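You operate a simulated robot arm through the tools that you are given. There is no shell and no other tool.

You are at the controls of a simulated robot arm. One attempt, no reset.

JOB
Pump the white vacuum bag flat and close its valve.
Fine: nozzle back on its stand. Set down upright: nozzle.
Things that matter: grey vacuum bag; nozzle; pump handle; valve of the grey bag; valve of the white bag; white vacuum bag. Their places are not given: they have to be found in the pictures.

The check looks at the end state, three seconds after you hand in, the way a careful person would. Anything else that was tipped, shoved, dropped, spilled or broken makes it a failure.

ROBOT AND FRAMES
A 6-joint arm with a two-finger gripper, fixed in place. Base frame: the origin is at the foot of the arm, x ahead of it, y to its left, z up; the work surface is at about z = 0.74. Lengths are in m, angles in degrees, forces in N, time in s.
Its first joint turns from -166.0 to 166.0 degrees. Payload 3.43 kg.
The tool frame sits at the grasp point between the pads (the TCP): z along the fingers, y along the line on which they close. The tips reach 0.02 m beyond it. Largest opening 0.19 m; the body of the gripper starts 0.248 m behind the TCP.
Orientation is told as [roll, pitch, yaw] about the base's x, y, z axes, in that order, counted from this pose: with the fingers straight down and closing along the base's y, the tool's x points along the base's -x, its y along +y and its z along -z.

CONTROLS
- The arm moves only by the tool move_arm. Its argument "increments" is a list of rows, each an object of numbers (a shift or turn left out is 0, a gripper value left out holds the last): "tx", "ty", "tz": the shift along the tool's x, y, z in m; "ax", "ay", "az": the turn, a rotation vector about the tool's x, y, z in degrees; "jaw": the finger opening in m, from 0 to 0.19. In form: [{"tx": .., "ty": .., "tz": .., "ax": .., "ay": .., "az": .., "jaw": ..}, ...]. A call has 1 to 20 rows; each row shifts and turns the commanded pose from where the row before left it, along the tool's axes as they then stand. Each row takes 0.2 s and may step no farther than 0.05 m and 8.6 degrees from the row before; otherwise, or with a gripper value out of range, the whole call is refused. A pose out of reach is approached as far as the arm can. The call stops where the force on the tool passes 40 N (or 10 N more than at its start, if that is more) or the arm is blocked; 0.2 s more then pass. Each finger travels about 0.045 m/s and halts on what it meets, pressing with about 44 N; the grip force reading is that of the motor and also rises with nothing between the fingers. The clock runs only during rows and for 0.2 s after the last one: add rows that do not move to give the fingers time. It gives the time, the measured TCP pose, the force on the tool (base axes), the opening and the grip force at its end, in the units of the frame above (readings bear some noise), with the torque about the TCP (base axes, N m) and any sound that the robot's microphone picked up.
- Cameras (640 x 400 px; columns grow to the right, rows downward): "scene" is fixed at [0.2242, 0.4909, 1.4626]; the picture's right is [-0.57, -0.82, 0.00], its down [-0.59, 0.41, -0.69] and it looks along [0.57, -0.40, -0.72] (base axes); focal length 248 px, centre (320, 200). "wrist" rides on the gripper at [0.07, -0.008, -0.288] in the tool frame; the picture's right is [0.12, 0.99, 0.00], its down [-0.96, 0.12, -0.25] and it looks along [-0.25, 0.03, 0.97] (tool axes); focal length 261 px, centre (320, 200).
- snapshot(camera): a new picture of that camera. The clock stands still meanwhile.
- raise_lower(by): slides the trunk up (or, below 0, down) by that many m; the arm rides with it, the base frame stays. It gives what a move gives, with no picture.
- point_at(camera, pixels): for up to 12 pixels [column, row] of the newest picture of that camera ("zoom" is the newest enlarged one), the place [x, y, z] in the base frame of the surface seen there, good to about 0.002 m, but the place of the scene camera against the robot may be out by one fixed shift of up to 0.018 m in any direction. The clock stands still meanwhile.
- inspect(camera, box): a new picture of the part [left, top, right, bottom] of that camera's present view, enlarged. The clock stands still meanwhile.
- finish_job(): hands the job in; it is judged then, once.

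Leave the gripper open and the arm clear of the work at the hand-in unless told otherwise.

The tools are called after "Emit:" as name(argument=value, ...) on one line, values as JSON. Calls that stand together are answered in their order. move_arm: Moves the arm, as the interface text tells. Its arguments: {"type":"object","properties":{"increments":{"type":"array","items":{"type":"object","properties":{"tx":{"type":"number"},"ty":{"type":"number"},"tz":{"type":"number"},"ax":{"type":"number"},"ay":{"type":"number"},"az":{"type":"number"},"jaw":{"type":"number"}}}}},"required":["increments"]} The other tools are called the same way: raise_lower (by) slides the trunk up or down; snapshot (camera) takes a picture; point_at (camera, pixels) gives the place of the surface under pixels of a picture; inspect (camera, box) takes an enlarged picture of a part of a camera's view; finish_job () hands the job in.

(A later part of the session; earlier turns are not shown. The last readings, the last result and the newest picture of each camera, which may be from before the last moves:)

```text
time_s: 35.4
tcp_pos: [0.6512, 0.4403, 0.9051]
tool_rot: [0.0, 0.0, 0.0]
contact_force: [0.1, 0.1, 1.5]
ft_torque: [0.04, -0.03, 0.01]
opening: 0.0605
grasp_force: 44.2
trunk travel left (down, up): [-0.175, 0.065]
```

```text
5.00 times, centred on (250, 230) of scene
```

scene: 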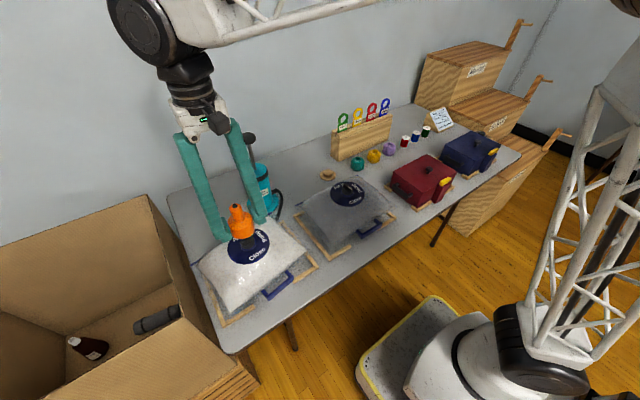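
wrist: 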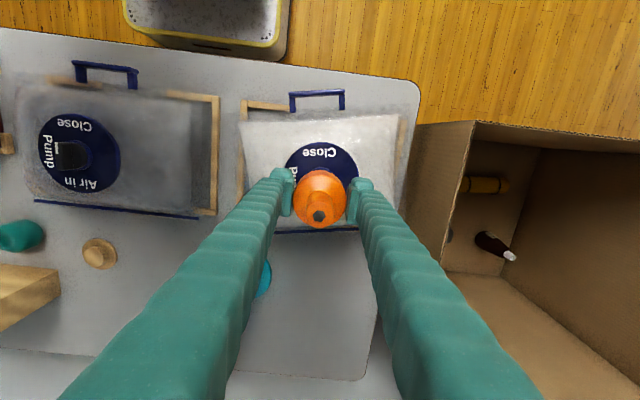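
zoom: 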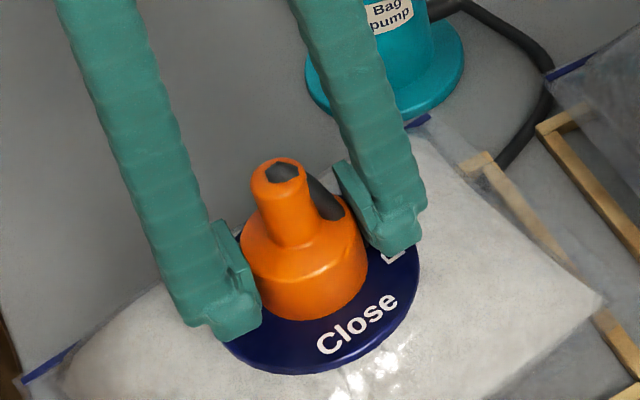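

Emit:
move_arm(increments=[{"tz": 0.002}, {}])

Emit:
move_arm(increments=[{"tz": 0.002}, {}])

Emit:
inspect(camera="scene", box=[200, 190, 300, 270])

```text
time_s: 36.0
tcp_pos: [0.6504, 0.4402, 0.9034]
tool_rot: [0.0, 0.0, 0.0]
contact_force: [-0.1, 0.3, 2.2]
ft_torque: [0.05, 0.01, 0.03]
opening: 0.0604
grasp_force: 44.0
trunk travel left (down, up): [-0.175, 0.065]
```

```text
time_s: 36.6
tcp_pos: [0.651, 0.4408, 0.9004]
tool_rot: [0.1, 0.1, 0.0]
contact_force: [-0.6, -1.2, 2.6]
ft_torque: [-0.02, 0.0, 0.01]
opening: 0.0607
grasp_force: 44.4
trunk travel left (down, up): [-0.175, 0.065]
```

```text
5.00 times, centred on (250, 230) of scene
```

zoom: 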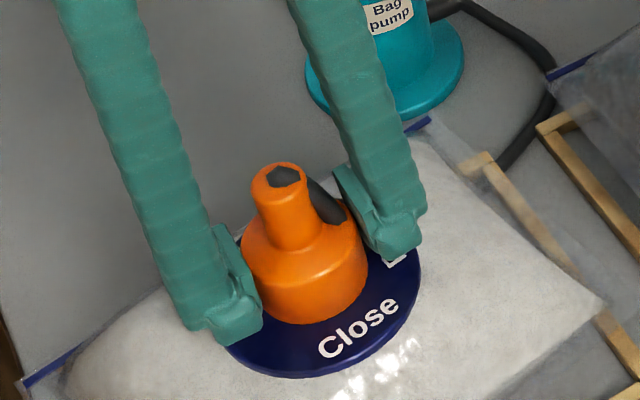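

The nozzle is seated on the disc, with about 2.6 N of upward force. I'll open the fingers and check that it stands by itself.

Emit:
move_arm(increments=[{"jaw": 0.066}, {"jaw": 0.075}, {"jaw": 0.085}, {"jaw": 0.1}, {}, {}])

Emit:
inspect(camera="scene", box=[200, 190, 300, 270])

Emit:
snapshot(camera="wrist")

```text
time_s: 38.0
tcp_pos: [0.6514, 0.4417, 0.9009]
tool_rot: [0.0, 0.0, 0.0]
contact_force: [-0.1, 0.0, -0.2]
ft_torque: [-0.01, 0.03, -0.04]
opening: 0.0996
grasp_force: 0.0
trunk travel left (down, up): [-0.175, 0.065]
```

```text
5.00 times, centred on (250, 230) of scene
```

zoom: 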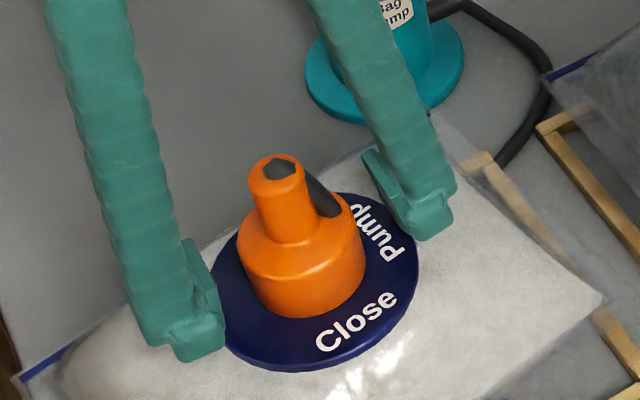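

```text
taken
```

wrist: 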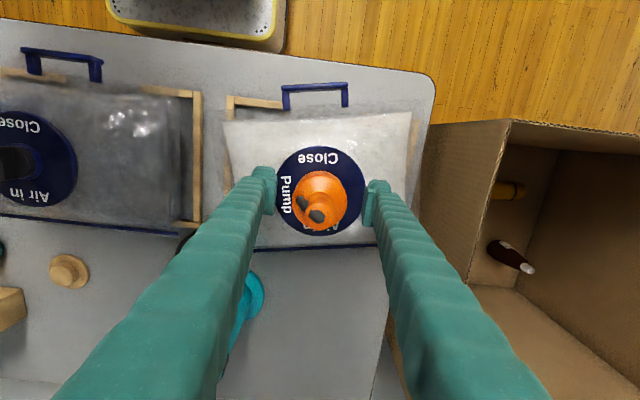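

The nozzle stands on the valve on its own. I'll rise to z 1.15 and go over the pump handle, which was measured at about (0.889, 0.303) with its top at about 1.05.

Emit:
move_arm(increments=[{"tz": -0.03}, {"tz": -0.045}, {"tz": -0.045}, {"tz": -0.045}, {"tz": -0.045}, {"tz": -0.045}, {"tx": -0.0341, "ty": -0.0196}, {"tx": -0.0341, "ty": -0.0196}, {"tx": -0.0341, "ty": -0.0196}, {"tx": -0.0341, "ty": -0.0196}, {"tx": -0.0341, "ty": -0.0196}, {"tx": -0.0341, "ty": -0.0197}, {"tx": -0.0342, "ty": -0.0198}, {}, {}])

Emit:
snapshot(camera="wrist")

Emit:
snapshot(camera="scene")

Emit:
inspect(camera="wrist", box=[260, 120, 380, 240])

```text
time_s: 41.2
tcp_pos: [0.8877, 0.304, 1.1549]
tool_rot: [0.0, 0.0, 0.0]
contact_force: [0.7, 0.0, -0.5]
ft_torque: [-0.01, -0.01, 0.0]
opening: 0.1
grasp_force: 0.1
trunk travel left (down, up): [-0.175, 0.065]
```

```text
taken
```

wrist: 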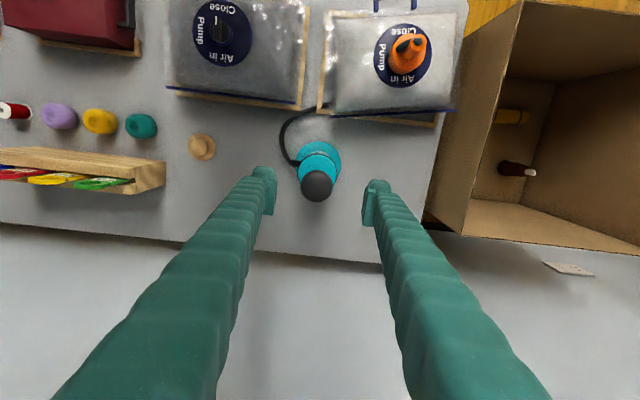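

```text
taken
```

scene: 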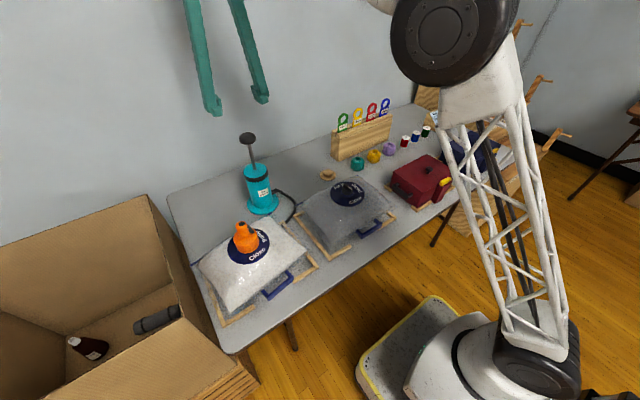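

```text
3.33 times, centred on (320, 180) of wrist
```

zoom: 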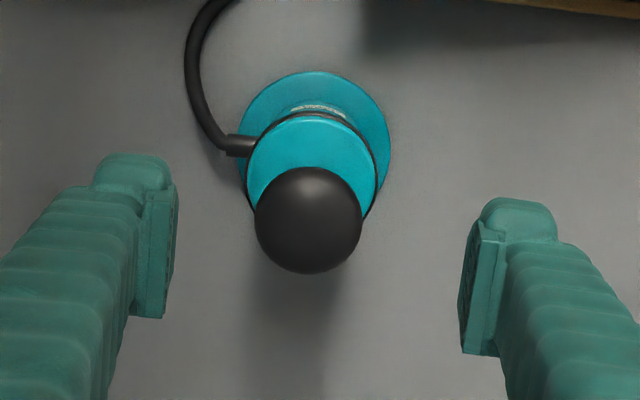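

The handle seems centred slightly beyond the TCP in +x. I'll measure it directly.

Emit:
point_at(camera="wrist", pixels=[[316, 186], [316, 180], [316, 172], [316, 200], [303, 186], [331, 186], [316, 162]])

Emit:
inspect(camera="scene", box=[215, 120, 300, 220])

Emit:
point_at(camera="scene", pixels=[[248, 133], [247, 138], [248, 142], [251, 155], [258, 167], [260, 175]])

```text
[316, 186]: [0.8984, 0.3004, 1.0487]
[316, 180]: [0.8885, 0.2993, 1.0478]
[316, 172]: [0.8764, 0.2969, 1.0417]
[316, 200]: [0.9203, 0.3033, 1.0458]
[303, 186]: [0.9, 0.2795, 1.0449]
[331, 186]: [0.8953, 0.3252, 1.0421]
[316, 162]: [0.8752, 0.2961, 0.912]
```

```text
4.00 times, centred on (258, 170) of scene
```

zoom: 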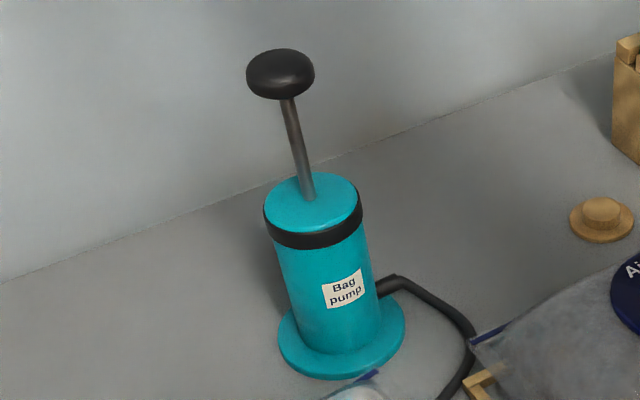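

```text
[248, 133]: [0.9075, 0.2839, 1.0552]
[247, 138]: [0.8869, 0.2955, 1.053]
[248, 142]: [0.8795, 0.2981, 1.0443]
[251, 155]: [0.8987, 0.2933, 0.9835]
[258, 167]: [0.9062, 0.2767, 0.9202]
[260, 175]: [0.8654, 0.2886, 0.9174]
```

The handle is centred at (0.899, 0.301) with its top at z 1.049. The pump body's top is at 0.912. I'll lower to TCP z 1.047, with the tips below the handle's equator, and close on it.

Emit:
move_arm(increments=[{"tx": -0.01, "ty": -0.002, "tz": 0.02}, {"tz": 0.035}, {"tz": 0.035}, {"tz": 0.018}, {}, {"jaw": 0.08}, {"jaw": 0.065}, {"jaw": 0.055}, {"jaw": 0.048}, {"jaw": 0.044}, {}, {}])

Emit:
snapshot(camera="wrist")

Emit:
inspect(camera="scene", box=[215, 100, 300, 220])

```text
time_s: 43.8
tcp_pos: [0.8989, 0.3005, 1.0477]
tool_rot: [-0.1, 0.1, 0.0]
contact_force: [-3.0, -24.6, -2.8]
ft_torque: [-0.24, 0.07, -0.13]
opening: 0.0506
grasp_force: 45.5
trunk travel left (down, up): [-0.175, 0.065]
```

```text
taken
```

wrist: 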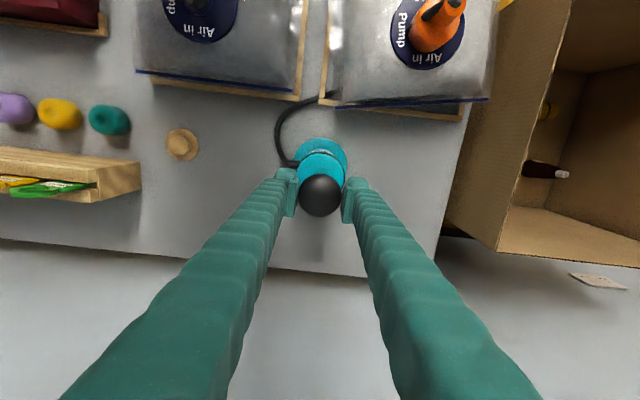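

```text
3.33 times, centred on (258, 160) of scene
```

zoom: 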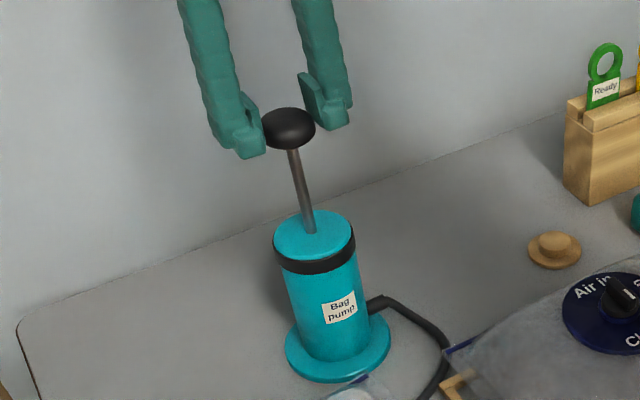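

The -24.6 N side load means the handle's centre is slightly to +y. I'll shift a little that way to relieve it.

Emit:
move_arm(increments=[{"ty": 0.0007}, {}])

```text
time_s: 44.4
tcp_pos: [0.8997, 0.3008, 1.0487]
tool_rot: [0.0, 0.1, 0.1]
contact_force: [-3.5, -32.8, -7.0]
ft_torque: [-0.36, 0.06, -0.03]
opening: 0.0508
grasp_force: 44.7
trunk travel left (down, up): [-0.175, 0.065]
```

Wrong direction: the load grew to -32.8 N. I'll shift towards -y instead.

Emit:
move_arm(increments=[{"ty": -0.001}, {"ty": -0.001}, {"ty": -0.0008}, {}])

```text
time_s: 45.4
tcp_pos: [0.8994, 0.2991, 1.0477]
tool_rot: [0.1, 0.0, 0.1]
contact_force: [1.0, -13.6, -4.2]
ft_torque: [0.1, 0.0, 0.04]
opening: 0.0503
grasp_force: 44.6
trunk travel left (down, up): [-0.175, 0.065]
```

Emit:
move_arm(increments=[{"ty": -0.0008}, {"ty": -0.0008}, {}])

```text
time_s: 46.2
tcp_pos: [0.8996, 0.3007, 1.048]
tool_rot: [0.0, -0.1, 0.2]
contact_force: [12.8, 14.6, -1.7]
ft_torque: [0.26, -0.2, 0.13]
opening: 0.0505
grasp_force: 45.1
trunk travel left (down, up): [-0.175, 0.065]
```

Emit:
move_arm(increments=[{"ty": 0.0008}, {}])

Emit:
inspect(camera="scene", box=[215, 100, 300, 220])

```text
time_s: 46.8
tcp_pos: [0.8993, 0.3004, 1.0463]
tool_rot: [0.0, 0.0, 0.0]
contact_force: [8.9, 23.1, 2.3]
ft_torque: [0.44, -0.32, -0.06]
opening: 0.0503
grasp_force: 44.9
trunk travel left (down, up): [-0.175, 0.065]
```

```text
3.33 times, centred on (258, 160) of scene
```

zoom: 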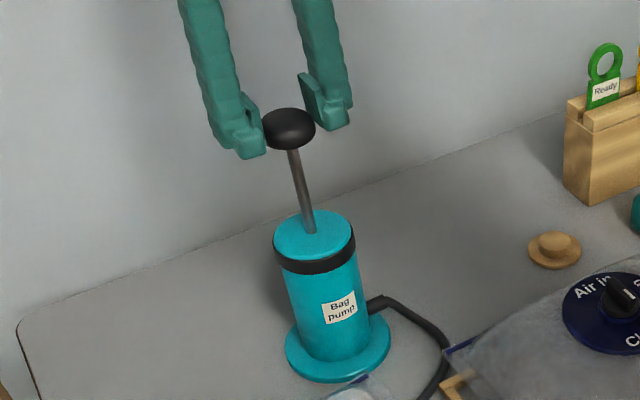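

The side forces are inconsistent, so I'll loosen the grip slightly and read again.

Emit:
move_arm(increments=[{"jaw": 0.056}, {}, {}])

Emit:
inspect(camera="wrist", box=[270, 140, 370, 240])

```text
time_s: 47.6
tcp_pos: [0.8989, 0.2996, 1.0476]
tool_rot: [-0.1, 0.0, 0.0]
contact_force: [-0.9, -0.3, -0.9]
ft_torque: [-0.04, 0.0, -0.01]
opening: 0.056
grasp_force: 0.0
trunk travel left (down, up): [-0.175, 0.065]
```

```text
4.00 times, centred on (320, 190) of wrist
```

zoom: 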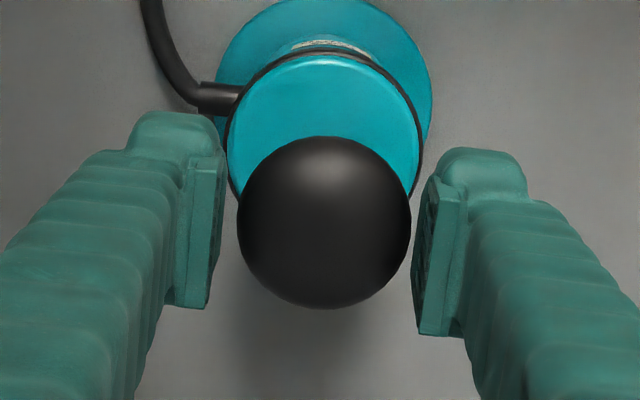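

The handle is centred between the pads. I'll close only just past contact, which should keep the grip gentle.

Emit:
move_arm(increments=[{"jaw": 0.0515}, {"jaw": 0.0505}, {"jaw": 0.05}, {}, {}])

```text
time_s: 48.8
tcp_pos: [0.8991, 0.2988, 1.0482]
tool_rot: [0.0, 0.0, 0.0]
contact_force: [-0.2, 6.1, -0.2]
ft_torque: [0.05, 0.04, 0.02]
opening: 0.0538
grasp_force: 2.9
trunk travel left (down, up): [-0.175, 0.065]
```

A +6 N reaction along y: the +y finger touches first, so I'll shift slightly to +y.

Emit:
move_arm(increments=[{"ty": 0.0008}, {"ty": 0.0007}, {}, {}])

```text
time_s: 49.8
tcp_pos: [0.8988, 0.3003, 1.0485]
tool_rot: [-0.1, -0.1, 0.0]
contact_force: [-0.6, 2.7, -1.7]
ft_torque: [0.0, 0.04, 0.01]
opening: 0.0524
grasp_force: 1.5
trunk travel left (down, up): [-0.175, 0.065]
```

Emit:
move_arm(increments=[{"ty": 0.0008}, {"jaw": 0.049}, {}, {}])

```text
time_s: 50.8
tcp_pos: [0.8981, 0.2992, 1.0476]
tool_rot: [0.0, 0.0, 0.0]
contact_force: [-4.3, -2.5, 1.4]
ft_torque: [-0.04, 0.05, 0.0]
opening: 0.0506
grasp_force: 45.4
trunk travel left (down, up): [-0.175, 0.065]
```

Now it's centred with a firm grip and low side load. First I'll make a short downward stroke of 0.04 m and read the force.

Emit:
move_arm(increments=[{"tz": 0.01}, {"tz": 0.015}, {"tz": 0.015}, {}])

Emit:
inspect(camera="scene", box=[190, 110, 310, 300])

```text
time_s: 51.8
tcp_pos: [0.8994, 0.2999, 1.0079]
tool_rot: [0.1, 0.0, 0.0]
contact_force: [-2.5, -5.3, 4.9]
ft_torque: [-0.05, -0.06, -0.01]
opening: 0.051
grasp_force: 45.0
trunk travel left (down, up): [-0.175, 0.065]
```

```text
2.11 times, centred on (250, 205) of scene
```

zoom: 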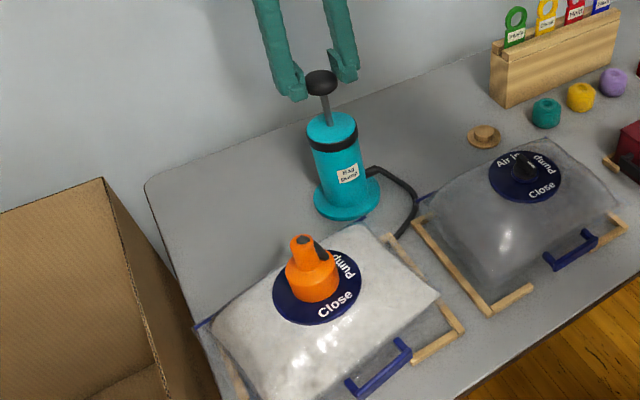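

The handle slides easily at about 5 N. I'll continue down towards the bottom of the stroke.

Emit:
move_arm(increments=[{"tz": 0.015}, {"tz": 0.015}, {"tz": 0.01}, {"tz": 0.008}, {}])

Emit:
inspect(camera="scene", box=[190, 110, 310, 300])

```text
time_s: 53.0
tcp_pos: [0.8994, 0.3001, 0.9607]
tool_rot: [0.1, 0.0, 0.1]
contact_force: [7.4, -1.6, 6.1]
ft_torque: [0.07, -0.22, 0.02]
opening: 0.0504
grasp_force: 45.4
trunk travel left (down, up): [-0.175, 0.065]
heard: click
```

```text
2.11 times, centred on (250, 205) of scene
```

zoom: 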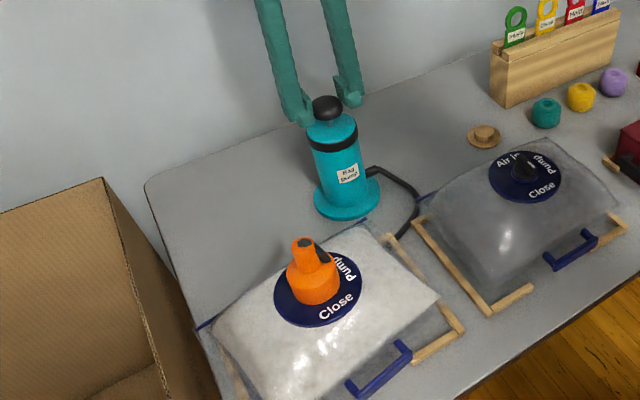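

I heard a click, so the stroke counted. I'll pull up and check that the pump stays on the table.

Emit:
move_arm(increments=[{"tz": -0.015}, {"tz": -0.02}, {"tz": -0.02}, {"tz": -0.02}, {"tz": -0.01}, {}])

Emit:
inspect(camera="scene", box=[190, 110, 310, 300])

```text
time_s: 54.4
tcp_pos: [0.8998, 0.2994, 1.0453]
tool_rot: [0.0, 0.1, 0.0]
contact_force: [-9.1, -6.8, 2.7]
ft_torque: [-0.05, 0.31, -0.05]
opening: 0.0505
grasp_force: 45.5
trunk travel left (down, up): [-0.175, 0.065]
```

```text
2.11 times, centred on (250, 205) of scene
```

zoom: 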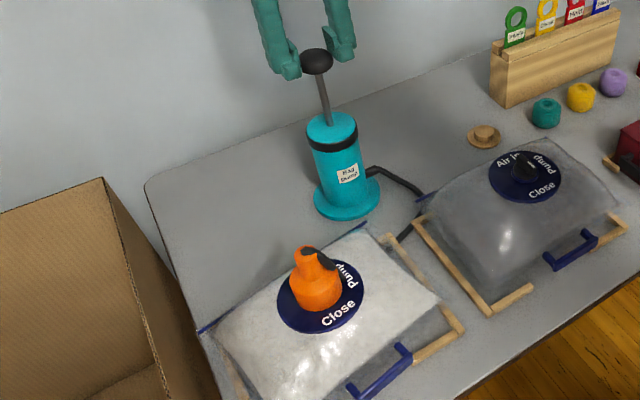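

The pump stays put and the bag is sinking. I'll check that the nozzle is still upright.

Emit:
inspect(camera="scene", box=[200, 200, 300, 280])

Emit:
move_arm(increments=[{"tz": 0.015}, {"tz": 0.02}, {"tz": 0.02}, {"tz": 0.02}, {"tz": 0.011}, {}, {"tz": -0.015}, {"tz": -0.02}, {"tz": -0.02}, {"tz": -0.02}, {"tz": -0.011}, {}])

Emit:
inspect(camera="scene", box=[200, 200, 300, 280])

```text
5.00 times, centred on (250, 240) of scene
```

zoom: 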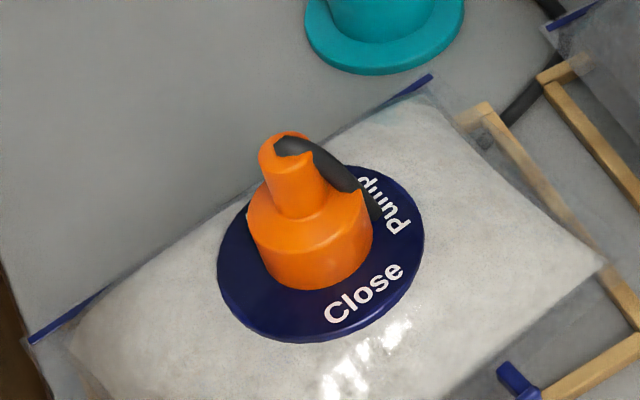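

```text
time_s: 57.0
tcp_pos: [0.8994, 0.299, 1.0461]
tool_rot: [0.0, -0.1, 0.0]
contact_force: [-19.4, -4.7, 1.9]
ft_torque: [-0.13, 0.33, -0.05]
opening: 0.0503
grasp_force: 45.2
trunk travel left (down, up): [-0.175, 0.065]
heard: click
```

```text
5.00 times, centred on (250, 240) of scene
```

zoom: 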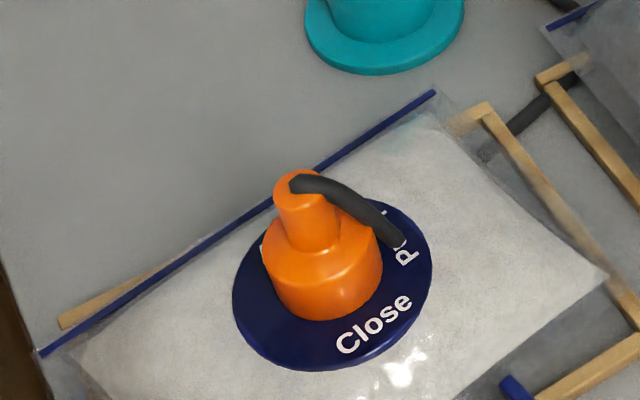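

The bag is flattening well. There's a -19 N x load, so I'll shift the tool 1 mm to -x and make the next stroke.

Emit:
move_arm(increments=[{"tx": 0.001}, {}])

Emit:
move_arm(increments=[{"tz": 0.015}, {"tz": 0.02}, {"tz": 0.02}, {"tz": 0.02}, {"tz": 0.011}, {}, {"tz": -0.015}, {"tz": -0.02}, {"tz": -0.02}, {"tz": -0.02}, {"tz": -0.011}, {}])

Emit:
inspect(camera="scene", box=[180, 110, 310, 300])

Emit:
inspect(camera="scene", box=[200, 210, 300, 290])

```text
time_s: 57.6
tcp_pos: [0.8988, 0.3, 1.0446]
tool_rot: [0.0, -0.2, 0.0]
contact_force: [-10.2, -7.0, 2.4]
ft_torque: [-0.05, -0.07, -0.05]
opening: 0.0503
grasp_force: 45.1
trunk travel left (down, up): [-0.175, 0.065]
```

```text
time_s: 60.2
tcp_pos: [0.8996, 0.2992, 1.0454]
tool_rot: [0.0, 0.0, 0.0]
contact_force: [6.4, -7.9, 1.2]
ft_torque: [-0.07, 0.08, 0.02]
opening: 0.0505
grasp_force: 44.6
trunk travel left (down, up): [-0.175, 0.065]
heard: click
```

```text
2.11 times, centred on (245, 205) of scene
```

zoom: 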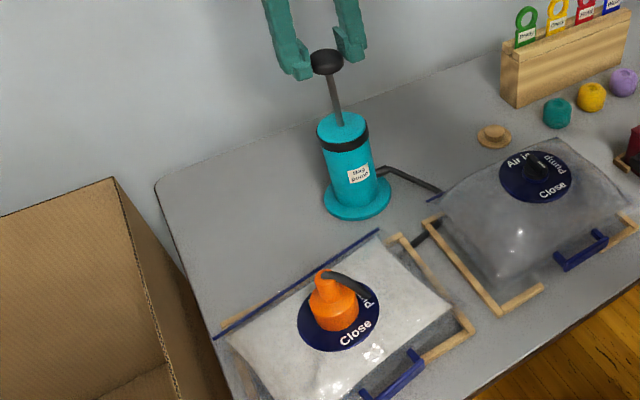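

```text
5.00 times, centred on (250, 250) of scene
```

zoom: 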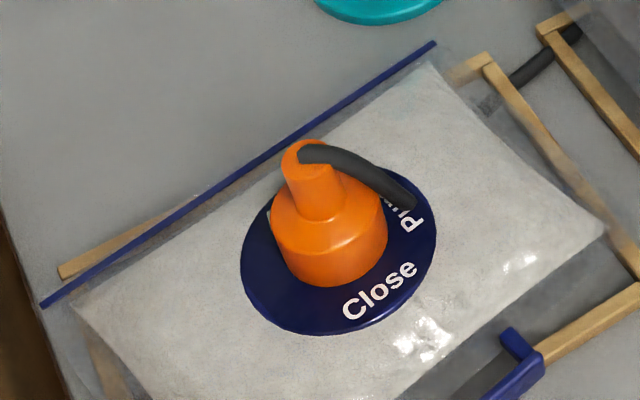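

Three strokes so far. I'll do two more, then measure the disc height.

Emit:
move_arm(increments=[{"tz": 0.015}, {"tz": 0.02}, {"tz": 0.02}, {"tz": 0.02}, {"tz": 0.011}, {}, {"tz": -0.015}, {"tz": -0.02}, {"tz": -0.02}, {"tz": -0.02}, {"tz": -0.011}, {}])

Emit:
snapshot(camera="scene")

Emit:
inspect(camera="scene", box=[200, 210, 300, 290])

Emit:
point_at(camera="zoom", pixels=[[380, 300], [270, 290], [300, 320], [450, 150], [150, 300], [550, 180], [300, 380], [340, 90], [380, 110]])

```text
time_s: 62.8
tcp_pos: [0.8998, 0.2994, 1.0429]
tool_rot: [0.0, 0.0, -0.1]
contact_force: [19.7, 1.3, 2.1]
ft_torque: [-0.06, 0.08, -0.03]
opening: 0.0504
grasp_force: 44.6
trunk travel left (down, up): [-0.175, 0.065]
heard: click
```

```text
taken
```

scene: 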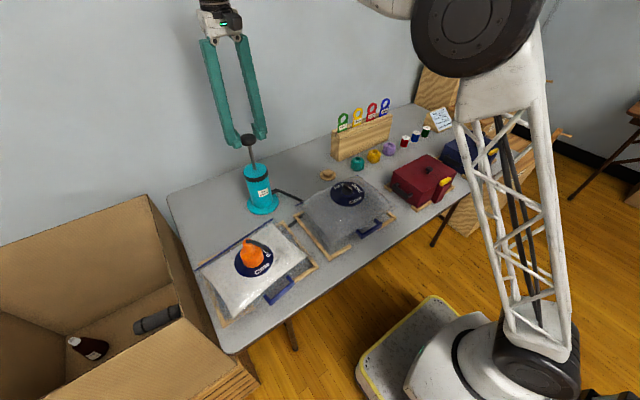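

```text
5.00 times, centred on (250, 250) of scene
```

zoom: 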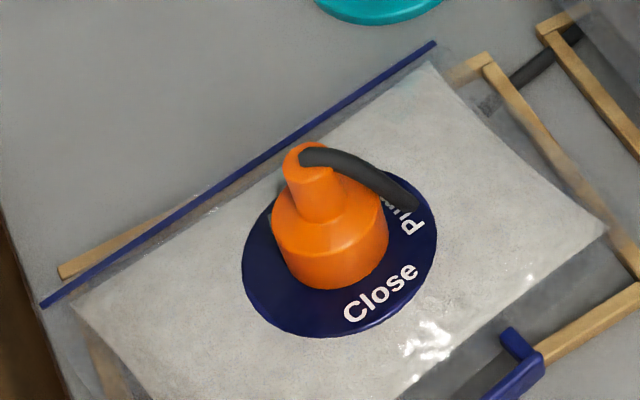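

```text
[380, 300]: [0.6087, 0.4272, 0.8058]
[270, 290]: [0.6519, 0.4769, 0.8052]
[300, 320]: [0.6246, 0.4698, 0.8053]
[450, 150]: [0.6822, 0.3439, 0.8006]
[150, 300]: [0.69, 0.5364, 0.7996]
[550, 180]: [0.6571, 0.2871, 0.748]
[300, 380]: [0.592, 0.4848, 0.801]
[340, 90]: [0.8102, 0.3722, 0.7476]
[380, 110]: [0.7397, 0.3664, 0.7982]
```

The disc dropped from 0.874 to about 0.798, and the last stroke barely changed it. I'll do another stroke to confirm it has bottomed out, easing the x load by 0.7 mm first.

Emit:
move_arm(increments=[{"tx": -0.0007}, {"tz": 0.015}, {"tz": 0.02}, {"tz": 0.02}, {"tz": 0.02}, {"tz": 0.011}, {}, {"tz": -0.015}, {"tz": -0.02}, {"tz": -0.02}, {"tz": -0.02}, {"tz": -0.011}, {}])

Emit:
inspect(camera="scene", box=[200, 210, 300, 290])

Emit:
point_at(camera="zoom", pixels=[[380, 300], [270, 290], [300, 320], [450, 150], [150, 300], [550, 180], [300, 380]])

```text
time_s: 65.6
tcp_pos: [0.8982, 0.2996, 1.0445]
tool_rot: [0.0, -0.1, 0.0]
contact_force: [-12.6, -2.1, 2.7]
ft_torque: [0.0, 0.39, -0.03]
opening: 0.0504
grasp_force: 44.9
trunk travel left (down, up): [-0.175, 0.065]
heard: click
```

```text
5.00 times, centred on (250, 250) of scene
```

zoom: 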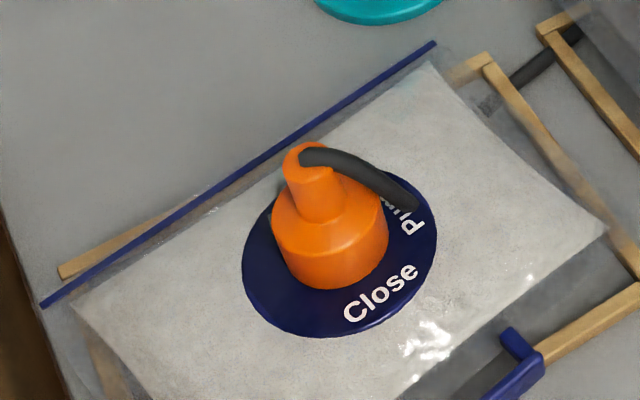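

```text
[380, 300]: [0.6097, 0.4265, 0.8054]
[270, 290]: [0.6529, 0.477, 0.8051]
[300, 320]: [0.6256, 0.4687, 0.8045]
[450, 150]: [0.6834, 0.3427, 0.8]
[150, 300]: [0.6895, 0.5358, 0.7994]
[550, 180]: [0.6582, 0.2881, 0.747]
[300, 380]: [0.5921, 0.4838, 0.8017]
```

There's no further change, so the bag is flat. The handle is back up. I'll release it, rise, and go back over the nozzle on the white valve.

Emit:
move_arm(increments=[{"tz": -0.002}, {"jaw": 0.056}, {"jaw": 0.075}, {"jaw": 0.1}, {}, {}, {"tz": -0.03}, {"tz": -0.04}, {"tx": 0.03553, "ty": 0.02001}, {"tx": 0.03553, "ty": 0.02001}, {"tx": 0.03553, "ty": 0.02001}, {"tx": 0.03553, "ty": 0.02001}, {"tx": 0.03553, "ty": 0.02001}, {"tx": 0.03553, "ty": 0.02001}, {"tx": 0.03552, "ty": 0.02004}, {"tz": 0.04}, {"tz": 0.04}, {"tz": 0.04}, {}])

Emit:
snapshot(camera="wrist")

Emit:
snapshot(camera="scene")

Emit:
inspect(camera="wrist", box=[260, 110, 380, 230])

```text
time_s: 69.6
tcp_pos: [0.6496, 0.4418, 0.9954]
tool_rot: [0.0, 0.0, -0.1]
contact_force: [-0.6, -0.1, -0.5]
ft_torque: [-0.02, 0.02, -0.01]
opening: 0.0997
grasp_force: 0.1
trunk travel left (down, up): [-0.175, 0.065]
```

```text
taken
```

wrist: 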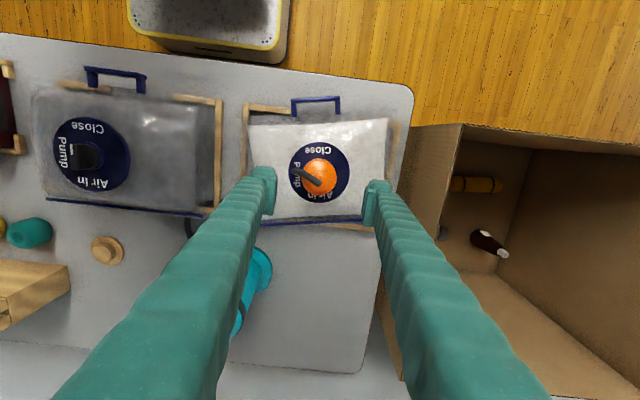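

```text
taken
```

scene: 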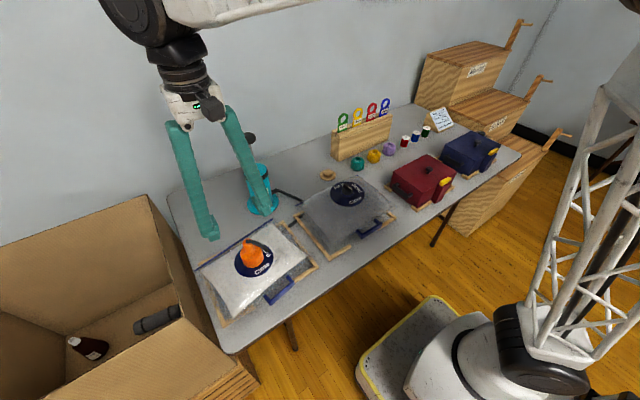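

```text
3.33 times, centred on (320, 170) of wrist
```

zoom: 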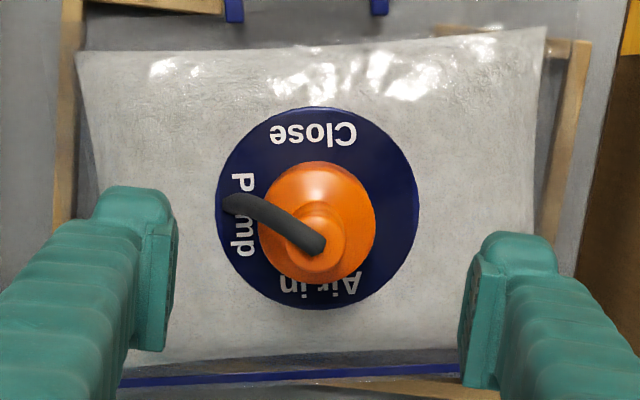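

The nozzle is upright on the valve, and its hose now leaves toward -y (left). To keep the fingers off the hose, I'll turn to yaw 90 so they close along x, then descend to z 0.829 and grip the body.

Emit:
move_arm(increments=[{"az": -8.5}, {"az": -8.5}, {"az": -8.5}, {"az": -8.5}, {"az": -8.5}, {"az": -8.5}, {"az": -8.5}, {"az": -8.5}, {"az": -8.5}, {"az": -8.5}, {"az": -5}, {"tz": 0.04}, {"tz": 0.04}, {"tz": 0.04}, {"tz": 0.03}, {"tz": 0.0164}, {}])

Emit:
snapshot(camera="wrist")

Emit:
inspect(camera="wrist", box=[260, 110, 380, 230])

Emit:
inspect(camera="scene", box=[200, 210, 300, 290])

```text
time_s: 73.2
tcp_pos: [0.6503, 0.4409, 0.8294]
tool_rot: [-0.1, 0.0, 90.0]
contact_force: [0.1, 0.2, 0.4]
ft_torque: [-0.01, -0.01, 0.0]
opening: 0.0999
grasp_force: 0.1
trunk travel left (down, up): [-0.175, 0.065]
```

```text
taken
```

wrist: 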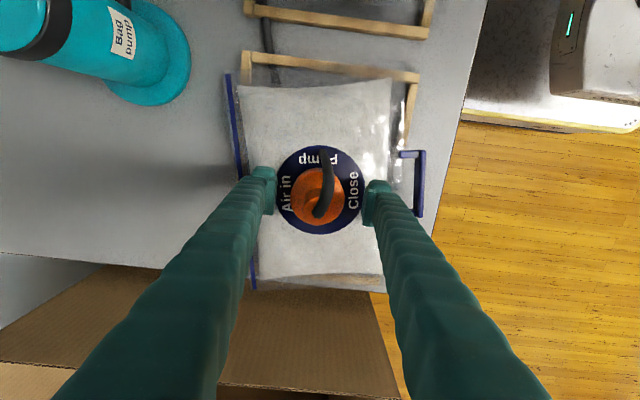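

```text
3.33 times, centred on (320, 170) of wrist
```

zoom: 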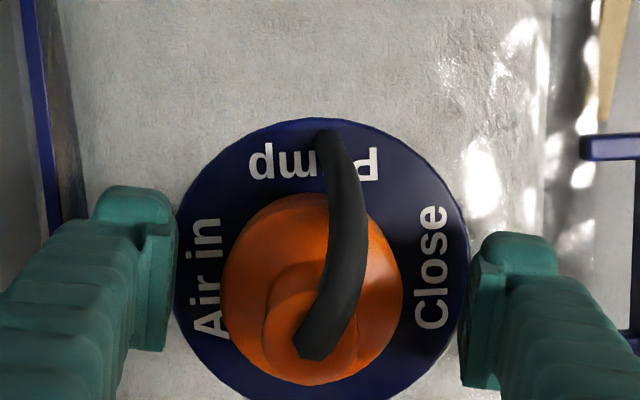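

```text
5.00 times, centred on (250, 250) of scene
```

zoom: 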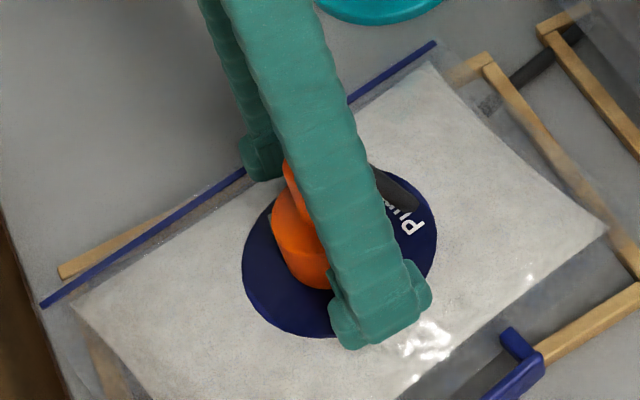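

The nozzle is about 2 mm to +x of centre. I'll correct for that, close gently and lift.

Emit:
move_arm(increments=[{"ty": -0.0017}, {"jaw": 0.08}, {"jaw": 0.07}, {"jaw": 0.062}, {"jaw": 0.058}, {}, {}])

Emit:
inspect(camera="wrist", box=[260, 110, 380, 230])

```text
time_s: 74.8
tcp_pos: [0.6533, 0.4396, 0.8294]
tool_rot: [-0.1, 0.0, 90.0]
contact_force: [-0.4, 0.1, 0.6]
ft_torque: [0.01, -0.01, -0.01]
opening: 0.0606
grasp_force: 43.9
trunk travel left (down, up): [-0.175, 0.065]
```

```text
3.33 times, centred on (320, 170) of wrist
```

zoom: 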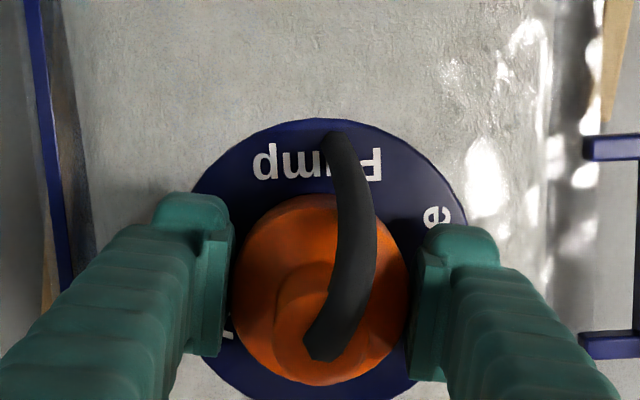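

It's gripped. I'll lift the nozzle straight up off the knob and watch whether the bag stays flat.

Emit:
move_arm(increments=[{"tz": -0.01}, {"tz": -0.02}, {"tz": -0.03}, {"tz": -0.04}, {"tz": -0.03}, {}])

Emit:
snapshot(camera="scene")

Emit:
inspect(camera="scene", box=[200, 190, 300, 290])

Emit:
snapshot(camera="wrist")

```text
time_s: 76.2
tcp_pos: [0.6516, 0.4374, 0.9626]
tool_rot: [0.0, 0.0, 89.9]
contact_force: [0.2, -0.6, -1.1]
ft_torque: [0.01, 0.0, 0.0]
opening: 0.0609
grasp_force: 43.9
trunk travel left (down, up): [-0.175, 0.065]
```

```text
taken
```

scene: 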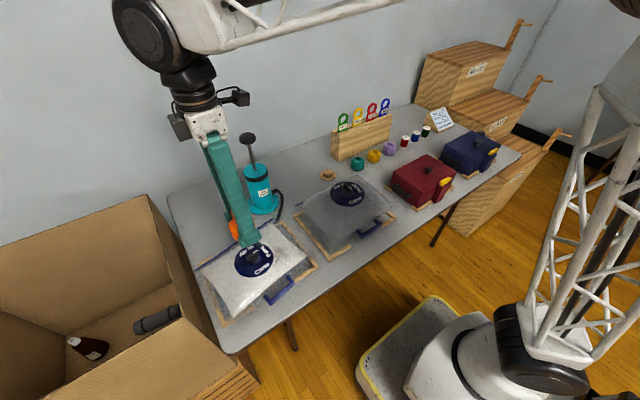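

```text
4.00 times, centred on (250, 240) of scene
```

zoom: 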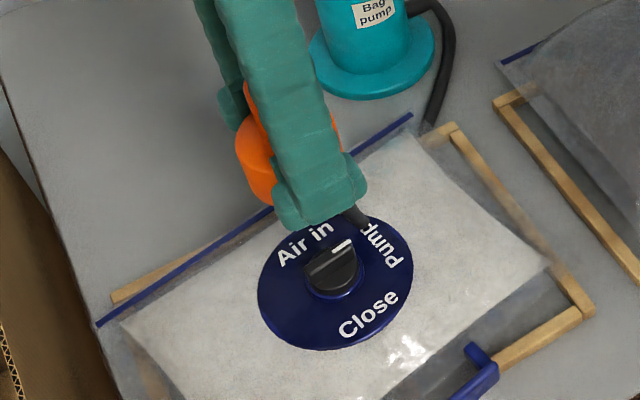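

```text
taken
```

wrist: 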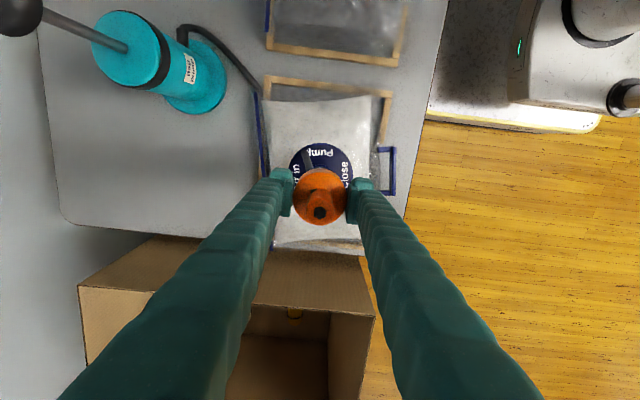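

The bag stays flat. I'll carry the nozzle back along the same route and stop short of the stand to measure it.

Emit:
move_arm(increments=[{"tz": -0.0104}, {"tx": 0.04008, "ty": -0.01472}, {"tx": 0.04008, "ty": -0.01472}, {"tx": 0.04008, "ty": -0.01472}, {"tx": 0.04008, "ty": -0.01472}, {"tx": 0.04008, "ty": -0.01472}, {"tx": 0.0401, "ty": -0.0147}, {"tx": 0.035, "ty": -0.02}, {"tx": 0.035, "ty": -0.02}, {"tx": 0.035, "ty": -0.02}, {"tx": 0.035, "ty": -0.02}, {}, {}])

Emit:
snapshot(camera="wrist")

Emit:
snapshot(camera="scene")

```text
time_s: 79.0
tcp_pos: [0.8211, 0.0601, 0.9732]
tool_rot: [0.0, -0.1, 90.0]
contact_force: [-0.4, -0.7, -0.7]
ft_torque: [-0.02, -0.01, -0.01]
opening: 0.0607
grasp_force: 44.2
trunk travel left (down, up): [-0.175, 0.065]
```

```text
taken
```

wrist: 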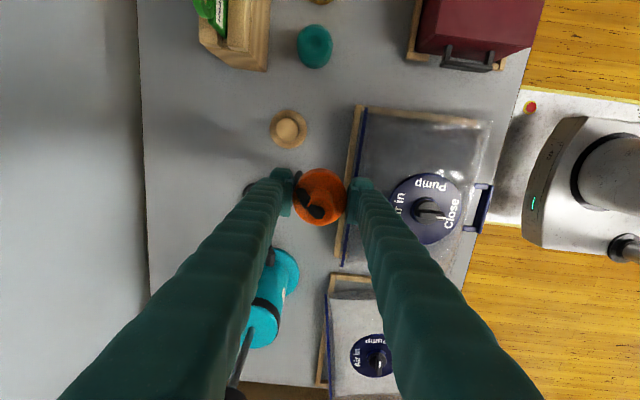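

```text
taken
```

scene: 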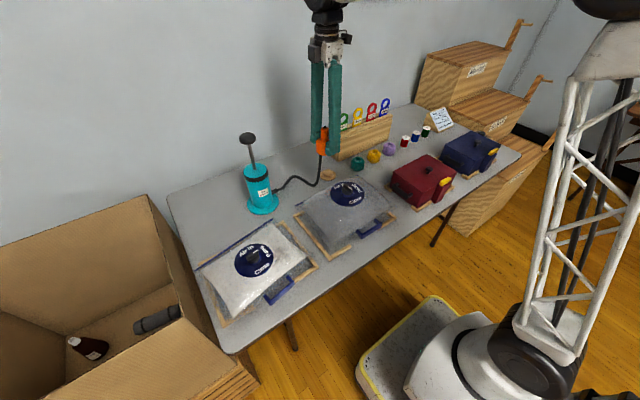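

The stand is visible at (288,129) in the wrist view. I'll measure it.

Emit:
inspect(camera="wrist", box=[258, 104, 318, 154])

Emit:
point_at(camera="zoom", pixels=[[320, 200], [250, 200], [150, 200], [280, 200], [280, 120], [280, 260], [400, 200], [300, 80], [300, 340]])

```text
8.00 times, centred on (288, 129) of wrist
```

zoom: 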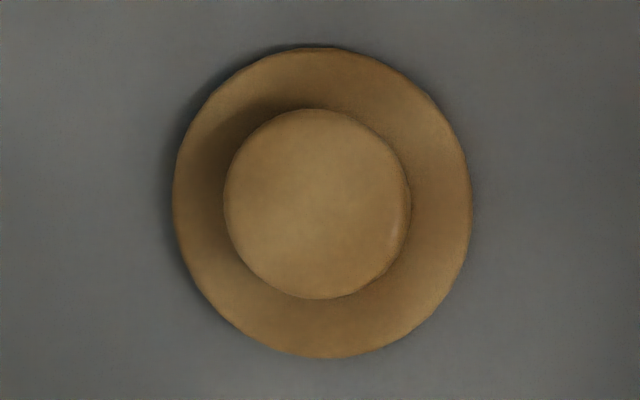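

```text
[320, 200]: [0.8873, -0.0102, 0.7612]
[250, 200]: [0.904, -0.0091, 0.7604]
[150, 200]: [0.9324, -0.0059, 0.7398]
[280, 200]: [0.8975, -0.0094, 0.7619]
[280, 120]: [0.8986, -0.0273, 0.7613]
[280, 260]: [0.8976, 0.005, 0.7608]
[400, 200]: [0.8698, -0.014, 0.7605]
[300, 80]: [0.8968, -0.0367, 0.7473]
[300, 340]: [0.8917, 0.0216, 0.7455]
```

The stand is centred at (0.889, -0.010), with its peg top at 0.761 and disc at 0.746. I'll check how the nozzle sits in the grip along the finger width.

Emit:
inspect(camera="wrist", box=[270, 130, 370, 230])

Emit:
point_at(camera="zoom", pixels=[[320, 205], [260, 260], [380, 260], [320, 240], [340, 330], [360, 300], [300, 215], [350, 345]])

```text
4.00 times, centred on (320, 180) of wrist
```

zoom: 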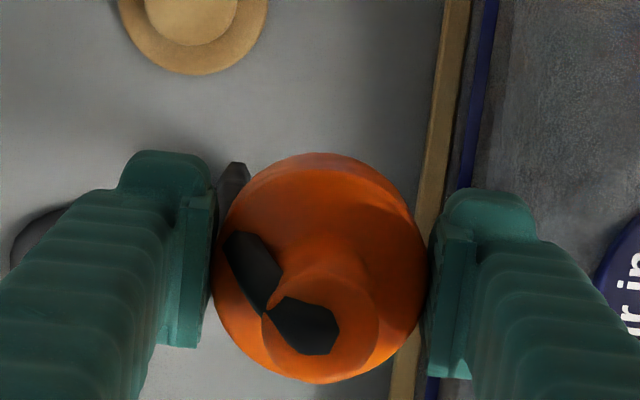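

```text
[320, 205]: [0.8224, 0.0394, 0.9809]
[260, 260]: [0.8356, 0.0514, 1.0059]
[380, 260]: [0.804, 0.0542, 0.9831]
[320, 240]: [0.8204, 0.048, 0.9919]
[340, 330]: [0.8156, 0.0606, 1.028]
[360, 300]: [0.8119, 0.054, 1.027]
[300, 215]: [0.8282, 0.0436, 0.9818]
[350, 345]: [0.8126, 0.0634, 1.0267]
```

The nozzle sits about 1.7 mm toward -y of the TCP, so the aim is TCP (0.889, -0.008). I'll move over the stand and lower to just above the peg.

Emit:
move_arm(increments=[{"tx": 0.0227, "ty": -0.023}, {"tx": 0.0227, "ty": -0.023}, {"tx": 0.0226, "ty": -0.023}, {}, {"tz": 0.04}, {"tz": 0.04}, {"tz": 0.04}, {"tz": 0.03}, {"tz": 0.015}, {}])

Emit:
inspect(camera="scene", box=[290, 140, 370, 200])

Emit:
inspect(camera="wrist", box=[270, 130, 370, 230])

```text
time_s: 81.2
tcp_pos: [0.8896, -0.0078, 0.8051]
tool_rot: [0.0, 0.1, 90.0]
contact_force: [0.0, -0.3, -0.6]
ft_torque: [0.0, -0.02, -0.01]
opening: 0.0607
grasp_force: 44.1
trunk travel left (down, up): [-0.175, 0.065]
```

```text
6.67 times, centred on (330, 170) of scene
```

zoom: 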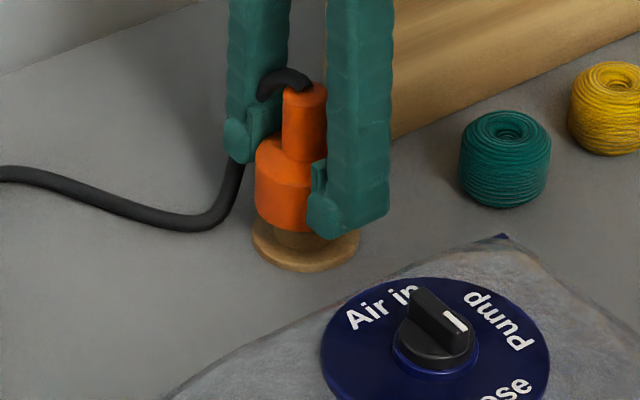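

```text
4.00 times, centred on (320, 180) of wrist
```

zoom: 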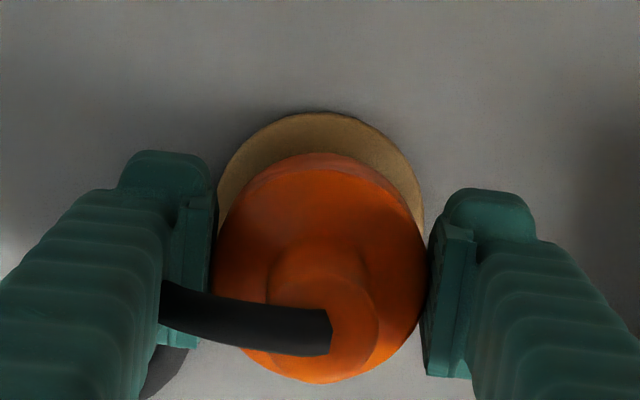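

It's well aligned over the stand with the peg just below. I'll lower slowly onto it.

Emit:
move_arm(increments=[{"tz": 0.006}, {"tz": 0.006}, {"tz": 0.005}, {}])

Emit:
move_arm(increments=[{"tz": 0.004}, {"tz": 0.003}, {}])

Emit:
inspect(camera="scene", box=[290, 140, 370, 200])

```text
time_s: 82.2
tcp_pos: [0.8896, -0.0082, 0.789]
tool_rot: [0.0, 0.0, 90.1]
contact_force: [0.1, 0.1, 0.0]
ft_torque: [-0.01, 0.0, -0.01]
opening: 0.0607
grasp_force: 43.3
trunk travel left (down, up): [-0.175, 0.065]
```

```text
time_s: 83.0
tcp_pos: [0.8901, -0.0096, 0.7822]
tool_rot: [0.0, 0.0, 90.0]
contact_force: [0.2, -0.6, -0.6]
ft_torque: [0.02, 0.01, 0.03]
opening: 0.0609
grasp_force: 43.7
trunk travel left (down, up): [-0.175, 0.065]
```

```text
6.67 times, centred on (330, 170) of scene
```

zoom: 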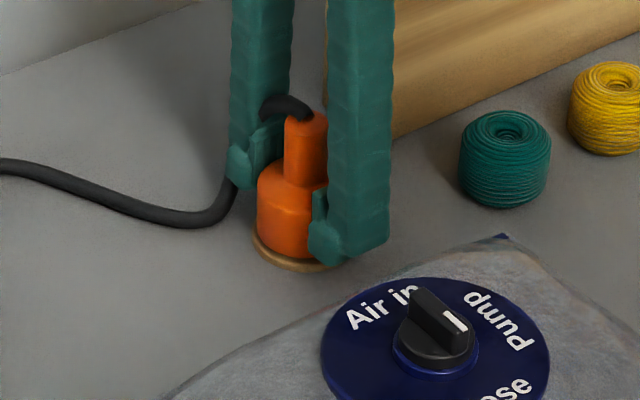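

No contact yet. I'll take smaller steps.

Emit:
move_arm(increments=[{"tz": 0.0015}, {}])

Emit:
move_arm(increments=[{"tz": 0.001}, {}])

Emit:
move_arm(increments=[{"tz": 0.001}, {}])

```text
time_s: 83.6
tcp_pos: [0.8904, -0.0088, 0.779]
tool_rot: [0.0, -0.1, 90.0]
contact_force: [-0.7, 0.5, -1.0]
ft_torque: [-0.01, -0.01, 0.0]
opening: 0.0609
grasp_force: 43.8
trunk travel left (down, up): [-0.175, 0.065]
```

```text
time_s: 84.2
tcp_pos: [0.8903, -0.0081, 0.7793]
tool_rot: [0.1, -0.1, 90.1]
contact_force: [0.0, -1.0, 0.3]
ft_torque: [0.01, -0.01, -0.02]
opening: 0.0608
grasp_force: 43.6
trunk travel left (down, up): [-0.175, 0.065]
```

```text
time_s: 84.8
tcp_pos: [0.889, -0.0077, 0.779]
tool_rot: [-0.1, 0.0, 90.0]
contact_force: [-0.2, 0.8, 3.2]
ft_torque: [-0.04, 0.08, -0.04]
opening: 0.0603
grasp_force: 43.7
trunk travel left (down, up): [-0.175, 0.065]
```

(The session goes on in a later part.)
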